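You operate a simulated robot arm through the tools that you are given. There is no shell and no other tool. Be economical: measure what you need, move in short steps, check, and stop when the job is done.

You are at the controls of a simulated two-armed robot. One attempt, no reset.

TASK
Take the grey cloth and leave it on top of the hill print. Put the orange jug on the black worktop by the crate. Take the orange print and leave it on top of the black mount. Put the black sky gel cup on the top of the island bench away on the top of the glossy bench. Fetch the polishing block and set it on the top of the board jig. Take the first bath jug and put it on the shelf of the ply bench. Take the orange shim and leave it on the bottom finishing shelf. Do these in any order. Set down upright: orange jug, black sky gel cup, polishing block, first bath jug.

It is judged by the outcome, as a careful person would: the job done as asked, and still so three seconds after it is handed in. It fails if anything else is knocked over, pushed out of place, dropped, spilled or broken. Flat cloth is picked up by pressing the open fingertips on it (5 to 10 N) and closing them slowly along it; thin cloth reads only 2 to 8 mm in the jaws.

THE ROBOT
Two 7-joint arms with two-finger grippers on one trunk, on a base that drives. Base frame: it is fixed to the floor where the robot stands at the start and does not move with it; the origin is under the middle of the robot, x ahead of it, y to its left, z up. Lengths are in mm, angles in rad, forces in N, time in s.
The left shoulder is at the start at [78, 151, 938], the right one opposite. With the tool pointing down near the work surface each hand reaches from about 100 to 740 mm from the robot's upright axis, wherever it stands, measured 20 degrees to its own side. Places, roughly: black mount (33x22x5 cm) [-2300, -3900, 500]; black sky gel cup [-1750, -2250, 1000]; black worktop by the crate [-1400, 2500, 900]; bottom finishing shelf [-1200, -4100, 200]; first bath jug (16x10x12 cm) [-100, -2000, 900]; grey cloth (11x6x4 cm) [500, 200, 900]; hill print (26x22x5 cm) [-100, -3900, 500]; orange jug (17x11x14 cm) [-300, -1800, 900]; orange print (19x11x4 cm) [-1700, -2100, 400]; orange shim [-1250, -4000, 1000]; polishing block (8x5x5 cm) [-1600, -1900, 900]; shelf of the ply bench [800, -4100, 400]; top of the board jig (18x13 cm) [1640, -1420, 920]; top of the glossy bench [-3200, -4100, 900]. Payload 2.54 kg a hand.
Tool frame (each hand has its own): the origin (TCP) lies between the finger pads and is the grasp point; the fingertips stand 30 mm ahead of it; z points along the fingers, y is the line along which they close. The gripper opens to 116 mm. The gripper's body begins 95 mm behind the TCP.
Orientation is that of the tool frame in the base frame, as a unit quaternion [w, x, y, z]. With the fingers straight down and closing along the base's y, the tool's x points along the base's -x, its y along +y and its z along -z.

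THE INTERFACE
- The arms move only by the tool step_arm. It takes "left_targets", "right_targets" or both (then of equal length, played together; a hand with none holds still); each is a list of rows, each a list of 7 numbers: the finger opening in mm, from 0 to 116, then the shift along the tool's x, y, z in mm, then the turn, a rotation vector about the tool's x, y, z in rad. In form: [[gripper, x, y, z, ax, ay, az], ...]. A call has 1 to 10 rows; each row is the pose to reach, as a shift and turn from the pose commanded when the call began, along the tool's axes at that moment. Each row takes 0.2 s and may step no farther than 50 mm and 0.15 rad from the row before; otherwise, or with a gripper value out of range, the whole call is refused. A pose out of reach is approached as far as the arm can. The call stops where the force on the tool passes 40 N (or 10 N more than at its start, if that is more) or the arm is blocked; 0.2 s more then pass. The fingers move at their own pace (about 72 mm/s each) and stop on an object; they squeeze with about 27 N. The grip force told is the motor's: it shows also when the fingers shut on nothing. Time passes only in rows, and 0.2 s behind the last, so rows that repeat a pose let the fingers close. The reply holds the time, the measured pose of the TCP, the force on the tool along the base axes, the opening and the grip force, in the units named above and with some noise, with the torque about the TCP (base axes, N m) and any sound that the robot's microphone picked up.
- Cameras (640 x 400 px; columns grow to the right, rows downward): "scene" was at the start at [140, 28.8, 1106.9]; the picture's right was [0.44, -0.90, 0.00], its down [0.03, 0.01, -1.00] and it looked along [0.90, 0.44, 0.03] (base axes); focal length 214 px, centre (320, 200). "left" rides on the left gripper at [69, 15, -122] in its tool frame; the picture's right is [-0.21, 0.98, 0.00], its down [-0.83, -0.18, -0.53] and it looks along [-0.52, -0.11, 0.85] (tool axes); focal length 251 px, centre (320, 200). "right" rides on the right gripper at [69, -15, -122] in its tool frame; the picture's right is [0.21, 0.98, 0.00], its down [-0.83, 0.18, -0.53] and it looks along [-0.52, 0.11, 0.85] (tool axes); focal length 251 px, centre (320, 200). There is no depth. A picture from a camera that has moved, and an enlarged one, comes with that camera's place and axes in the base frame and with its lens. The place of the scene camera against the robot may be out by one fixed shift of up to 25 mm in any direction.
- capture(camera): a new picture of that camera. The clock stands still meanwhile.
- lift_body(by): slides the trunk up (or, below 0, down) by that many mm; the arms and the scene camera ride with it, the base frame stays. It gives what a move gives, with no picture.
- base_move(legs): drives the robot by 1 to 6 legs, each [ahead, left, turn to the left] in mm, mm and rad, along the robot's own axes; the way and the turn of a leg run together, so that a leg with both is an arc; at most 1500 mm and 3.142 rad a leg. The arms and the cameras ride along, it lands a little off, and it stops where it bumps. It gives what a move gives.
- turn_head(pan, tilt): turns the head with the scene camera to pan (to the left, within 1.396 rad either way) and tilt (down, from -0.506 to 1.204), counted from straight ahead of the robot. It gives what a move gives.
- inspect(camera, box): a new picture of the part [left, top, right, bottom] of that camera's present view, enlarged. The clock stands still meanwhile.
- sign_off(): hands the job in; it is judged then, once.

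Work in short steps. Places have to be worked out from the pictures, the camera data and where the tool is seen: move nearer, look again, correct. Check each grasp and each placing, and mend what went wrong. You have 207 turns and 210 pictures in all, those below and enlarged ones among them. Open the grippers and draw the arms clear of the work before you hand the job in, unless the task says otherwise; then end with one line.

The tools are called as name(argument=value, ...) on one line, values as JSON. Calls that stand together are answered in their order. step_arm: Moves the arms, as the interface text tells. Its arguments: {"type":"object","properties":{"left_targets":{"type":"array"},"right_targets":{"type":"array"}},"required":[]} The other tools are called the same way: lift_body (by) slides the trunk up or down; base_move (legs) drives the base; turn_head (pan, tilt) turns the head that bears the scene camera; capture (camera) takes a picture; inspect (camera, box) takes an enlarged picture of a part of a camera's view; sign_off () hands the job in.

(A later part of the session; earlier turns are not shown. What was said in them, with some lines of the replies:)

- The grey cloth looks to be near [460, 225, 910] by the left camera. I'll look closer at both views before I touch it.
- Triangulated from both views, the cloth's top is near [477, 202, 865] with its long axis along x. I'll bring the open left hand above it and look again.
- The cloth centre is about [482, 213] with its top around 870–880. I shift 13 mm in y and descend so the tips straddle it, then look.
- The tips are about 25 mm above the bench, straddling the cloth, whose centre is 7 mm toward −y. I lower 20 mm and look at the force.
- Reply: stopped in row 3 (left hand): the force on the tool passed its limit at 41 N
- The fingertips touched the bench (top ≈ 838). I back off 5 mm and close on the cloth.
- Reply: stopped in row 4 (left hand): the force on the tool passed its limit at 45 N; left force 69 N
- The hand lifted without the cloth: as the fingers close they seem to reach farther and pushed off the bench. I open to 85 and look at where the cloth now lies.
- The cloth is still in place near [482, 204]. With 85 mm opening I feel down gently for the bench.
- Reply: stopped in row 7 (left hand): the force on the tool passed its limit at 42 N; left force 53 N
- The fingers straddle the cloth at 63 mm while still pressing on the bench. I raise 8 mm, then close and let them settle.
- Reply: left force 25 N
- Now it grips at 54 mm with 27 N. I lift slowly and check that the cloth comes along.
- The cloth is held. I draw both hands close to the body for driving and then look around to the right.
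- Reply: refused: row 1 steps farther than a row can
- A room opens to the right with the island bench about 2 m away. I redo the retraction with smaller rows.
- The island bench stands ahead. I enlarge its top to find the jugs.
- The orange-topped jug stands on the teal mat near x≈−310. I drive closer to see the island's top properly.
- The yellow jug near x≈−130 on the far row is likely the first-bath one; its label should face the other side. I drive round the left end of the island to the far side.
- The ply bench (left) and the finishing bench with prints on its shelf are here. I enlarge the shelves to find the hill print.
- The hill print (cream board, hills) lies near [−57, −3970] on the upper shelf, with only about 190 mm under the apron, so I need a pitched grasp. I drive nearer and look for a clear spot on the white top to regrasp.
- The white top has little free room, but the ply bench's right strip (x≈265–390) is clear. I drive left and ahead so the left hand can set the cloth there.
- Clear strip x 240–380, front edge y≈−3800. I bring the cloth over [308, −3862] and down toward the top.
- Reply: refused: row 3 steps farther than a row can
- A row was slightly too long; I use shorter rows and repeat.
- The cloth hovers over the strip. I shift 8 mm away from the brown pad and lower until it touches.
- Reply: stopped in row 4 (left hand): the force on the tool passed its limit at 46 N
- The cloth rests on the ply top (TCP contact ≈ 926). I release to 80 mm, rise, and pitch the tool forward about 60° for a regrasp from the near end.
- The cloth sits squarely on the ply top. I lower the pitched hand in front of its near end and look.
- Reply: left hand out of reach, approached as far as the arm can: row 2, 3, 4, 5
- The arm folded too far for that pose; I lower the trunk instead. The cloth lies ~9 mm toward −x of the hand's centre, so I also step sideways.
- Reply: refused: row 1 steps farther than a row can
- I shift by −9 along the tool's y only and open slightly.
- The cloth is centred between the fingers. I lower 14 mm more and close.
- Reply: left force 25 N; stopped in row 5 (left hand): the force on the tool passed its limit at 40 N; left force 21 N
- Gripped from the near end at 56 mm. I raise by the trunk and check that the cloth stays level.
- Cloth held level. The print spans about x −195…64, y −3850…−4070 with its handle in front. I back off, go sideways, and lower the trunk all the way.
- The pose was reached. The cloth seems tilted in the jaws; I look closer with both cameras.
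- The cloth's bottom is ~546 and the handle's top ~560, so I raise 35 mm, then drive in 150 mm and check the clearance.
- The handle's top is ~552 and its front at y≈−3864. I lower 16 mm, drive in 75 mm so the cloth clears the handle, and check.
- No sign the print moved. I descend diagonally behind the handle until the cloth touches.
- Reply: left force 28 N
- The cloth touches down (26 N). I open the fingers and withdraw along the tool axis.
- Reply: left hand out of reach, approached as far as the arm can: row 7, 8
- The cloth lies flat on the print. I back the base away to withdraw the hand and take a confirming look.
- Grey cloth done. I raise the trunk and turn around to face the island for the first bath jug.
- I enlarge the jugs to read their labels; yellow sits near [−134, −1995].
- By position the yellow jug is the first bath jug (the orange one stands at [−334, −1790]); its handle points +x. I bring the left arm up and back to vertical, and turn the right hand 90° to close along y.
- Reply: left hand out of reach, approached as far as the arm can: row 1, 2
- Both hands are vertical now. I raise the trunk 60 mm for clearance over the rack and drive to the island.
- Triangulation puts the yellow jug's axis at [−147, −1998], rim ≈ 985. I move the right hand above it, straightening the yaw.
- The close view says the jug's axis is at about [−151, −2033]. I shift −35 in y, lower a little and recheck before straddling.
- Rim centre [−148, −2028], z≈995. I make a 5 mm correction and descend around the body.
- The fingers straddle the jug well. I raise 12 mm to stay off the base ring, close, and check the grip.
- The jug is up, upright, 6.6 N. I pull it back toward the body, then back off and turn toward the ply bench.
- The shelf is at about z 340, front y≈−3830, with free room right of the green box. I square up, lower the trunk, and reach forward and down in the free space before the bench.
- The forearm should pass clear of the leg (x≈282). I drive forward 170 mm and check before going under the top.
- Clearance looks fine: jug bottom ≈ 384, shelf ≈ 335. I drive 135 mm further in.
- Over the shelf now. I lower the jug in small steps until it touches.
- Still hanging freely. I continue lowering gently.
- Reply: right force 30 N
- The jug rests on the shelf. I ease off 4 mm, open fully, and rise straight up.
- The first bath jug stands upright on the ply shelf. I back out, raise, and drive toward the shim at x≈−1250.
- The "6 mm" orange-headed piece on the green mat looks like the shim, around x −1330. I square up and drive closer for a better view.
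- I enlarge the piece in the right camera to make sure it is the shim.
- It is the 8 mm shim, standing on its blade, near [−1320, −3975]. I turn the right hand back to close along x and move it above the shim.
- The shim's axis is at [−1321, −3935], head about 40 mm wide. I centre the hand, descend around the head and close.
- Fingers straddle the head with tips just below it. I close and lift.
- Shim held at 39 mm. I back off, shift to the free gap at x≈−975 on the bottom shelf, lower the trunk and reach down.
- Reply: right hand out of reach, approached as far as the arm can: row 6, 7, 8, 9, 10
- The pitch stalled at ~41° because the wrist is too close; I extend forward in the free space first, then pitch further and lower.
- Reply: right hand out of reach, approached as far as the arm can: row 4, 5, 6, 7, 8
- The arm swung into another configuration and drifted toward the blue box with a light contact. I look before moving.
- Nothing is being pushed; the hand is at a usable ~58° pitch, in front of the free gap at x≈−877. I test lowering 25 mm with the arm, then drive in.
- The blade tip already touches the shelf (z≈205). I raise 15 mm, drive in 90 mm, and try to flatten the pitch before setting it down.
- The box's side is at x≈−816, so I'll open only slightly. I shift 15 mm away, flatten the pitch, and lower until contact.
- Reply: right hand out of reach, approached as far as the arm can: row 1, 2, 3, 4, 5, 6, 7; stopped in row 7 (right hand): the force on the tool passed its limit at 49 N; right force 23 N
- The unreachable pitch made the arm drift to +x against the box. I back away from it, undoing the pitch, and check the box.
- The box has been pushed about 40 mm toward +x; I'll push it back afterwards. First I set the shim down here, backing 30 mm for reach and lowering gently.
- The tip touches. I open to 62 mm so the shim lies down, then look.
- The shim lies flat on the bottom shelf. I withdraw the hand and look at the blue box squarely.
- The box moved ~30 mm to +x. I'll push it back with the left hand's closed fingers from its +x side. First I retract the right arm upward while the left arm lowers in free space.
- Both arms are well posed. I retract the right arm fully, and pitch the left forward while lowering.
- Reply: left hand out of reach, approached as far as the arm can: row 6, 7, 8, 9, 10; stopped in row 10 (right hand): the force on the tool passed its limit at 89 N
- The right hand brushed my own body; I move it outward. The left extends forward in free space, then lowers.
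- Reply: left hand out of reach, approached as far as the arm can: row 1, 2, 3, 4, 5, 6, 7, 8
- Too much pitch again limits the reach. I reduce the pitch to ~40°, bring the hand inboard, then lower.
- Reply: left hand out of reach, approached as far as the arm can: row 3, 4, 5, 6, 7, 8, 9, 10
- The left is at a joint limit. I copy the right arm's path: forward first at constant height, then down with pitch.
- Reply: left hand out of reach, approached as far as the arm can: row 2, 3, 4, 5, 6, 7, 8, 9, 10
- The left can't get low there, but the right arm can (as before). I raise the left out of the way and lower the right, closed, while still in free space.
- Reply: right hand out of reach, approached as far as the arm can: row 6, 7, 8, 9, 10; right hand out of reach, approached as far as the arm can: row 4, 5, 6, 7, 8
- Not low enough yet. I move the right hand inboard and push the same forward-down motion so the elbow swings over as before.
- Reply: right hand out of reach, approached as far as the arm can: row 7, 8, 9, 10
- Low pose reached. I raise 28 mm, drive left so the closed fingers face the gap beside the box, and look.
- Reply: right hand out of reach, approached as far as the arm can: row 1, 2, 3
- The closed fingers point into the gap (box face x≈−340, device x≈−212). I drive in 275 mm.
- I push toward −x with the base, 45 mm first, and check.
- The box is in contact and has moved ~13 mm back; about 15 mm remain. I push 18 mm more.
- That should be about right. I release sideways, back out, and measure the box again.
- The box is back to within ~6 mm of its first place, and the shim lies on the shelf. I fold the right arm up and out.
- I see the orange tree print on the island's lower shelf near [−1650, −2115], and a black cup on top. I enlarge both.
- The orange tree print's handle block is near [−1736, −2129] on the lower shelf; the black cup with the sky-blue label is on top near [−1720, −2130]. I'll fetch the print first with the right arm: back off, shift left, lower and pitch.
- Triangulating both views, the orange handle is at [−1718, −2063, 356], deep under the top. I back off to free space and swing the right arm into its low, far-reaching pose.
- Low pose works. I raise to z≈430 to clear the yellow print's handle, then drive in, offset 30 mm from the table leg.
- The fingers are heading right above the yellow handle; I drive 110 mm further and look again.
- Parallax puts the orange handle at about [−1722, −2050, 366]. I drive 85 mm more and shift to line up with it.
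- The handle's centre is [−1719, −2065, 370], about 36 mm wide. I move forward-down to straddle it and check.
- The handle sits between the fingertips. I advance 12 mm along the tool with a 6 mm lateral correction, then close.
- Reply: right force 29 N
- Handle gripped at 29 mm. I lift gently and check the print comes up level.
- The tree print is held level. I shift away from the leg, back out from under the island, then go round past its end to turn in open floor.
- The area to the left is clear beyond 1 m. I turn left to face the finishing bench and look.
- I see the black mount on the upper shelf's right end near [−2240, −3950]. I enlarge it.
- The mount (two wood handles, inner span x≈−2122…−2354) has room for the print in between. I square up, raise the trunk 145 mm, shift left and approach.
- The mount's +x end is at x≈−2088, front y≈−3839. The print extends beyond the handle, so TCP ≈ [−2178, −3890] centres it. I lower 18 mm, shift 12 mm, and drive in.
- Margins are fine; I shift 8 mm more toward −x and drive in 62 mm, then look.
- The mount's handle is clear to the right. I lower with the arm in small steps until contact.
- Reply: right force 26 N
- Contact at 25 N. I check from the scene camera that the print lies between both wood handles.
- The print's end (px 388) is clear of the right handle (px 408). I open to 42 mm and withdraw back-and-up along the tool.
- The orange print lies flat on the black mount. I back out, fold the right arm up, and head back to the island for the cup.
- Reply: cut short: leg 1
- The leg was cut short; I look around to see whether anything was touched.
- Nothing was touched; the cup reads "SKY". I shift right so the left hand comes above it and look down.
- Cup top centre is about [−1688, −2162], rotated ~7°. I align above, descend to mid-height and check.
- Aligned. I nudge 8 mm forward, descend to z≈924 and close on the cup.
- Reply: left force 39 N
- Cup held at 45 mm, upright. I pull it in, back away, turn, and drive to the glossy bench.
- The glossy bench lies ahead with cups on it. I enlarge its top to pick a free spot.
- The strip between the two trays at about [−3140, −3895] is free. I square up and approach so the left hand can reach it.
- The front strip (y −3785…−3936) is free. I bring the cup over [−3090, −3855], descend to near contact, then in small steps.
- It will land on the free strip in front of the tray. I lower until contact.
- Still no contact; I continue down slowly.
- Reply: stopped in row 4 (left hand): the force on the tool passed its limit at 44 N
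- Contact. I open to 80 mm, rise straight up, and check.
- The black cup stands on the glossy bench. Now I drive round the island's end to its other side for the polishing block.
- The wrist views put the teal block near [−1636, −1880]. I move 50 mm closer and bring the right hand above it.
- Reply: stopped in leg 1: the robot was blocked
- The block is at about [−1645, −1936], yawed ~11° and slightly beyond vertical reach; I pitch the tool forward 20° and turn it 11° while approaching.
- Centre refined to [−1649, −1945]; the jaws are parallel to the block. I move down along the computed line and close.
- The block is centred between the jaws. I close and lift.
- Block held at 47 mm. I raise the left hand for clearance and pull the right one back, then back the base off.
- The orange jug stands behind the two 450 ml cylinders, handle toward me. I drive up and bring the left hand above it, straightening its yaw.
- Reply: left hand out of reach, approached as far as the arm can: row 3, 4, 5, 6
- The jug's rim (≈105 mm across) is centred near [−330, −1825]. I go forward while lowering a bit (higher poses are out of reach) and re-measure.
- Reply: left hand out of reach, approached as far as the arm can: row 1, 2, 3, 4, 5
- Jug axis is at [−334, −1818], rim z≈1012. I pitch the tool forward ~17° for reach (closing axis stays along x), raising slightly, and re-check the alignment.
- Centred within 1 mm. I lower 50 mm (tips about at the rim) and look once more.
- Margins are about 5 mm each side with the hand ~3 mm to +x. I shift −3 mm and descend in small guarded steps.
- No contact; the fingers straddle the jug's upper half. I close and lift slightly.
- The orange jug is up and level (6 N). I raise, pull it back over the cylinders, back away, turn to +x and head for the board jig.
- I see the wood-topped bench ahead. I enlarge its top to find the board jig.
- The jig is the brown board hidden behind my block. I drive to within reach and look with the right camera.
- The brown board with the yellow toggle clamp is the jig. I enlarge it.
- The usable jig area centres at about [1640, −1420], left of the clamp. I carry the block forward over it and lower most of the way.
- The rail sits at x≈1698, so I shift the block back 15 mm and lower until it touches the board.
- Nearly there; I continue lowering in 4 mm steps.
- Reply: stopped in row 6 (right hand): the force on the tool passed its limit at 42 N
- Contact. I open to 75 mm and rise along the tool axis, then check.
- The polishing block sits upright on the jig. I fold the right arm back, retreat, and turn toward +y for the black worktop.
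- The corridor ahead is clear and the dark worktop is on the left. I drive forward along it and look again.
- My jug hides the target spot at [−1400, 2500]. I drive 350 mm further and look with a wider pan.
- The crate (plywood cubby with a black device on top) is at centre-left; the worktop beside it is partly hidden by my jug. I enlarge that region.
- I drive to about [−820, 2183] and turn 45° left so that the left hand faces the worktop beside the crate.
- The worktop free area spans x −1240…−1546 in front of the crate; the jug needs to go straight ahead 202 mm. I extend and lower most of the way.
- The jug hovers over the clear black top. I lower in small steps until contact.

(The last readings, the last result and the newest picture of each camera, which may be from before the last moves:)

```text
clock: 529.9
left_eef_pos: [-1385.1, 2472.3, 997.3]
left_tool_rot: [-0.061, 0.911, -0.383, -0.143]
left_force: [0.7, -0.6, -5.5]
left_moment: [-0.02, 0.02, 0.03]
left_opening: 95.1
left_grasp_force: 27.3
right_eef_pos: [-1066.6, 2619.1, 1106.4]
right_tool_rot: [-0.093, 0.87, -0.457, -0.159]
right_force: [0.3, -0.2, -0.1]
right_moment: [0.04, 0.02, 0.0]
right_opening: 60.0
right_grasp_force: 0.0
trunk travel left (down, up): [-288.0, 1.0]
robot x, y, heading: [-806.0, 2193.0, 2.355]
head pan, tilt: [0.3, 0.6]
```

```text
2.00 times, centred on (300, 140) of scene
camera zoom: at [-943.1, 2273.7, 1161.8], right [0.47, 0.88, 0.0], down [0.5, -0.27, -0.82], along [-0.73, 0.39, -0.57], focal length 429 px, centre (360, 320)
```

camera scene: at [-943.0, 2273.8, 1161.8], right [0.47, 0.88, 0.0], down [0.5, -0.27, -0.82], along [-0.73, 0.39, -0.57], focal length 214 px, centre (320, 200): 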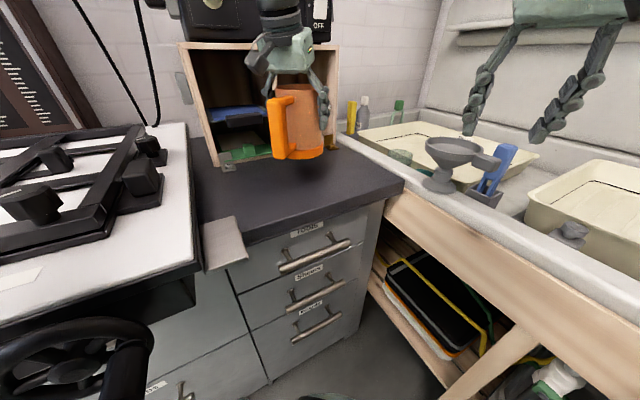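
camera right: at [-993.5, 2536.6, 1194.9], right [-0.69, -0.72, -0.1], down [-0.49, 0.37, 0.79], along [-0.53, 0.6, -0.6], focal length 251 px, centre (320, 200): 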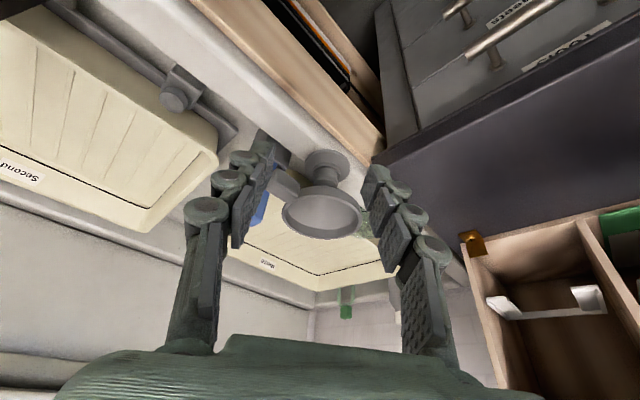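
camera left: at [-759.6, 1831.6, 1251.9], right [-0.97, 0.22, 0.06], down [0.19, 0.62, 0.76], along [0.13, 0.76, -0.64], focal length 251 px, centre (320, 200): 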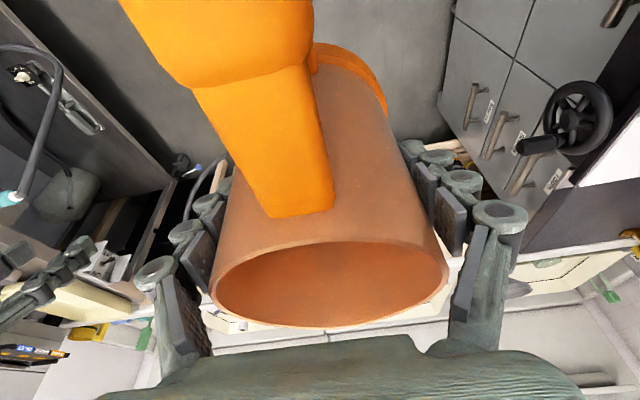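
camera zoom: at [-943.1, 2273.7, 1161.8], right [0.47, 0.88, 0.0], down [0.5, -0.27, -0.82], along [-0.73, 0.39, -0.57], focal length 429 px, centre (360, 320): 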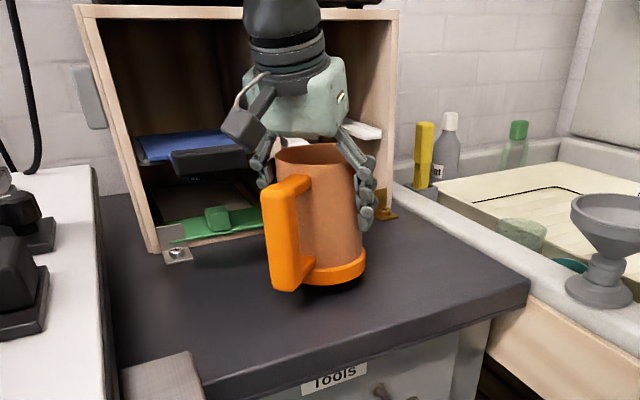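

Still a few millimetres above. I continue down.

step_arm(left_targets=[[75, 1, 0, 4, 0, 0, 0], [75, 3, 0, 8, 0, 0, 0], [75, 4, 0, 12, 0, 0, 0], [75, 5, 0, 16, 0, 0, 0], [75, 7, 0, 20, 0, 0, 0], [75, 8, 0, 24, 0, 0, 0]])

inspect(camera="scene", box=[180, 40, 420, 240])

```text
clock: 531.3
left_eef_pos: [-1384.7, 2473.5, 976.9]
left_tool_rot: [-0.064, 0.91, -0.383, -0.147]
left_force: [-0.5, -3.6, 15.1]
left_moment: [-0.2, -0.07, 0.08]
left_opening: 95.0
left_grasp_force: 27.6
right_eef_pos: [-1067.3, 2618.1, 1108.4]
right_tool_rot: [-0.094, 0.87, -0.457, -0.159]
right_force: [0.3, -0.3, 0.0]
right_moment: [-0.01, -0.01, -0.01]
right_opening: 60.1
right_grasp_force: 0.0
trunk travel left (down, up): [-288.0, 1.0]
robot x, y, heading: [-811.1, 2195.4, 2.345]
head pan, tilt: [0.3, 0.6]
```

```text
2.00 times, centred on (300, 140) of scene
camera zoom: at [-941.5, 2272.6, 1162.5], right [0.47, 0.88, 0.0], down [0.5, -0.27, -0.83], along [-0.73, 0.39, -0.56], focal length 429 px, centre (360, 320)
```

zoom: 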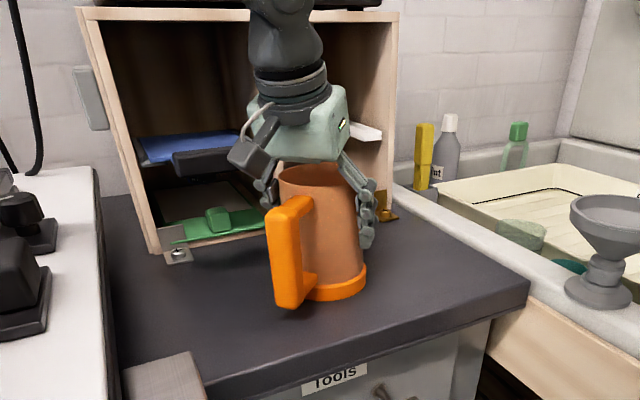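

The jug stands on the worktop. I ease off, open fully, and rise straight up.

step_arm(left_targets=[[95, -1, 0, -3, 0, 0, 0], [105, -1, 0, -3, 0, 0, 0], [116, -1, 0, -3, 0, 0, 0], [116, -1, 0, -3, 0, 0, 0], [116, -8, 0, -25, 0, 0, 0], [116, -20, 0, -62, 0, 0, 0], [116, -33, 0, -100, 0, 0, 0], [116, -45, 0, -138, 0, 0, 0], [116, -48, 0, -148, 0, 0, 0]])

inspect(camera="scene", box=[180, 40, 420, 240])

```text
clock: 533.3
left_eef_pos: [-1384.7, 2472.2, 1128.1]
left_tool_rot: [-0.062, 0.91, -0.383, -0.144]
left_force: [-0.5, 0.3, 0.4]
left_moment: [-0.02, 0.0, -0.03]
left_opening: 116.0
left_grasp_force: 0.2
right_eef_pos: [-1067.9, 2620.3, 1106.4]
right_tool_rot: [-0.094, 0.87, -0.458, -0.158]
right_force: [-0.2, 0.8, -0.5]
right_moment: [0.0, -0.02, 0.02]
right_opening: 60.2
right_grasp_force: 0.0
trunk travel left (down, up): [-288.0, 1.0]
robot x, y, heading: [-805.9, 2193.2, 2.352]
head pan, tilt: [0.3, 0.6]
```

```text
2.00 times, centred on (300, 140) of scene
camera zoom: at [-942.6, 2273.5, 1161.9], right [0.47, 0.88, 0.0], down [0.5, -0.27, -0.83], along [-0.73, 0.39, -0.56], focal length 429 px, centre (360, 320)
```

zoom: 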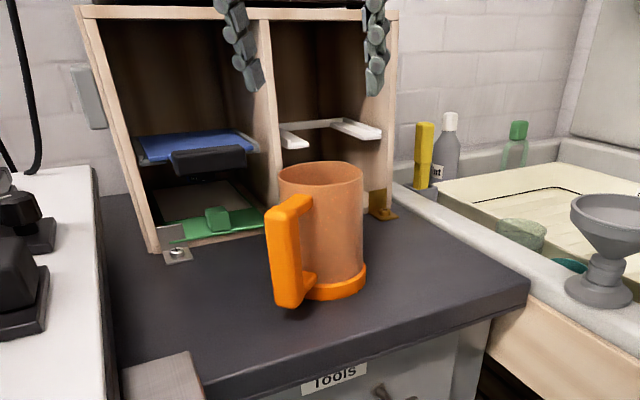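

All seven items are placed; the orange jug stands upright. I back the robot away to draw the arms clear.

base_move(legs=[[-400, 0, 0]])

capture(camera="scene")

```text
clock: 535.8
left_eef_pos: [-1108.1, 2188.9, 1127.8]
left_tool_rot: [-0.062, 0.911, -0.382, -0.144]
left_force: [0.1, 0.6, 0.8]
left_moment: [0.02, 0.02, -0.02]
left_opening: 116.1
left_grasp_force: 0.1
right_eef_pos: [-790.5, 2338.4, 1107.2]
right_tool_rot: [-0.093, 0.871, -0.456, -0.16]
right_force: [0.3, -0.1, -0.2]
right_moment: [0.04, -0.01, 0.02]
right_opening: 59.8
right_grasp_force: 0.1
trunk travel left (down, up): [-288.0, 1.0]
robot x, y, heading: [-533.8, 1916.0, 2.35]
head pan, tilt: [0.3, 0.6]
```

```text
33 pictures are left
camera scene: at [-664.6, 1992.7, 1162.0], right [0.47, 0.88, 0.0], down [0.5, -0.26, -0.83], along [-0.73, 0.39, -0.56], focal length 214 px, centre (320, 200)
```

scene: 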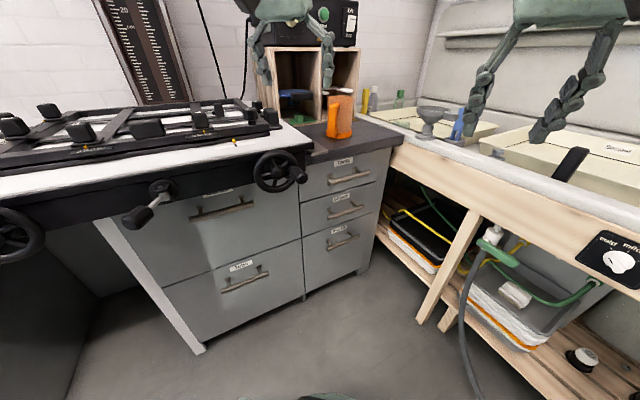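

The jug stands alone on the black worktop, both grippers are open and clear of the work. I hand the job in.

sign_off()

```text
The job is handed in.
```

All seven items were set down where you asked and the job is handed in. While placing the shim, I knocked the blue box on the bottom finishing shelf about 30 mm. I pushed it back to within roughly 6 mm of its old place, with a turn of about 1.4° left. I chose the yellow jug as the first bath jug and the teal block as the polishing block by their positions, not by a label.
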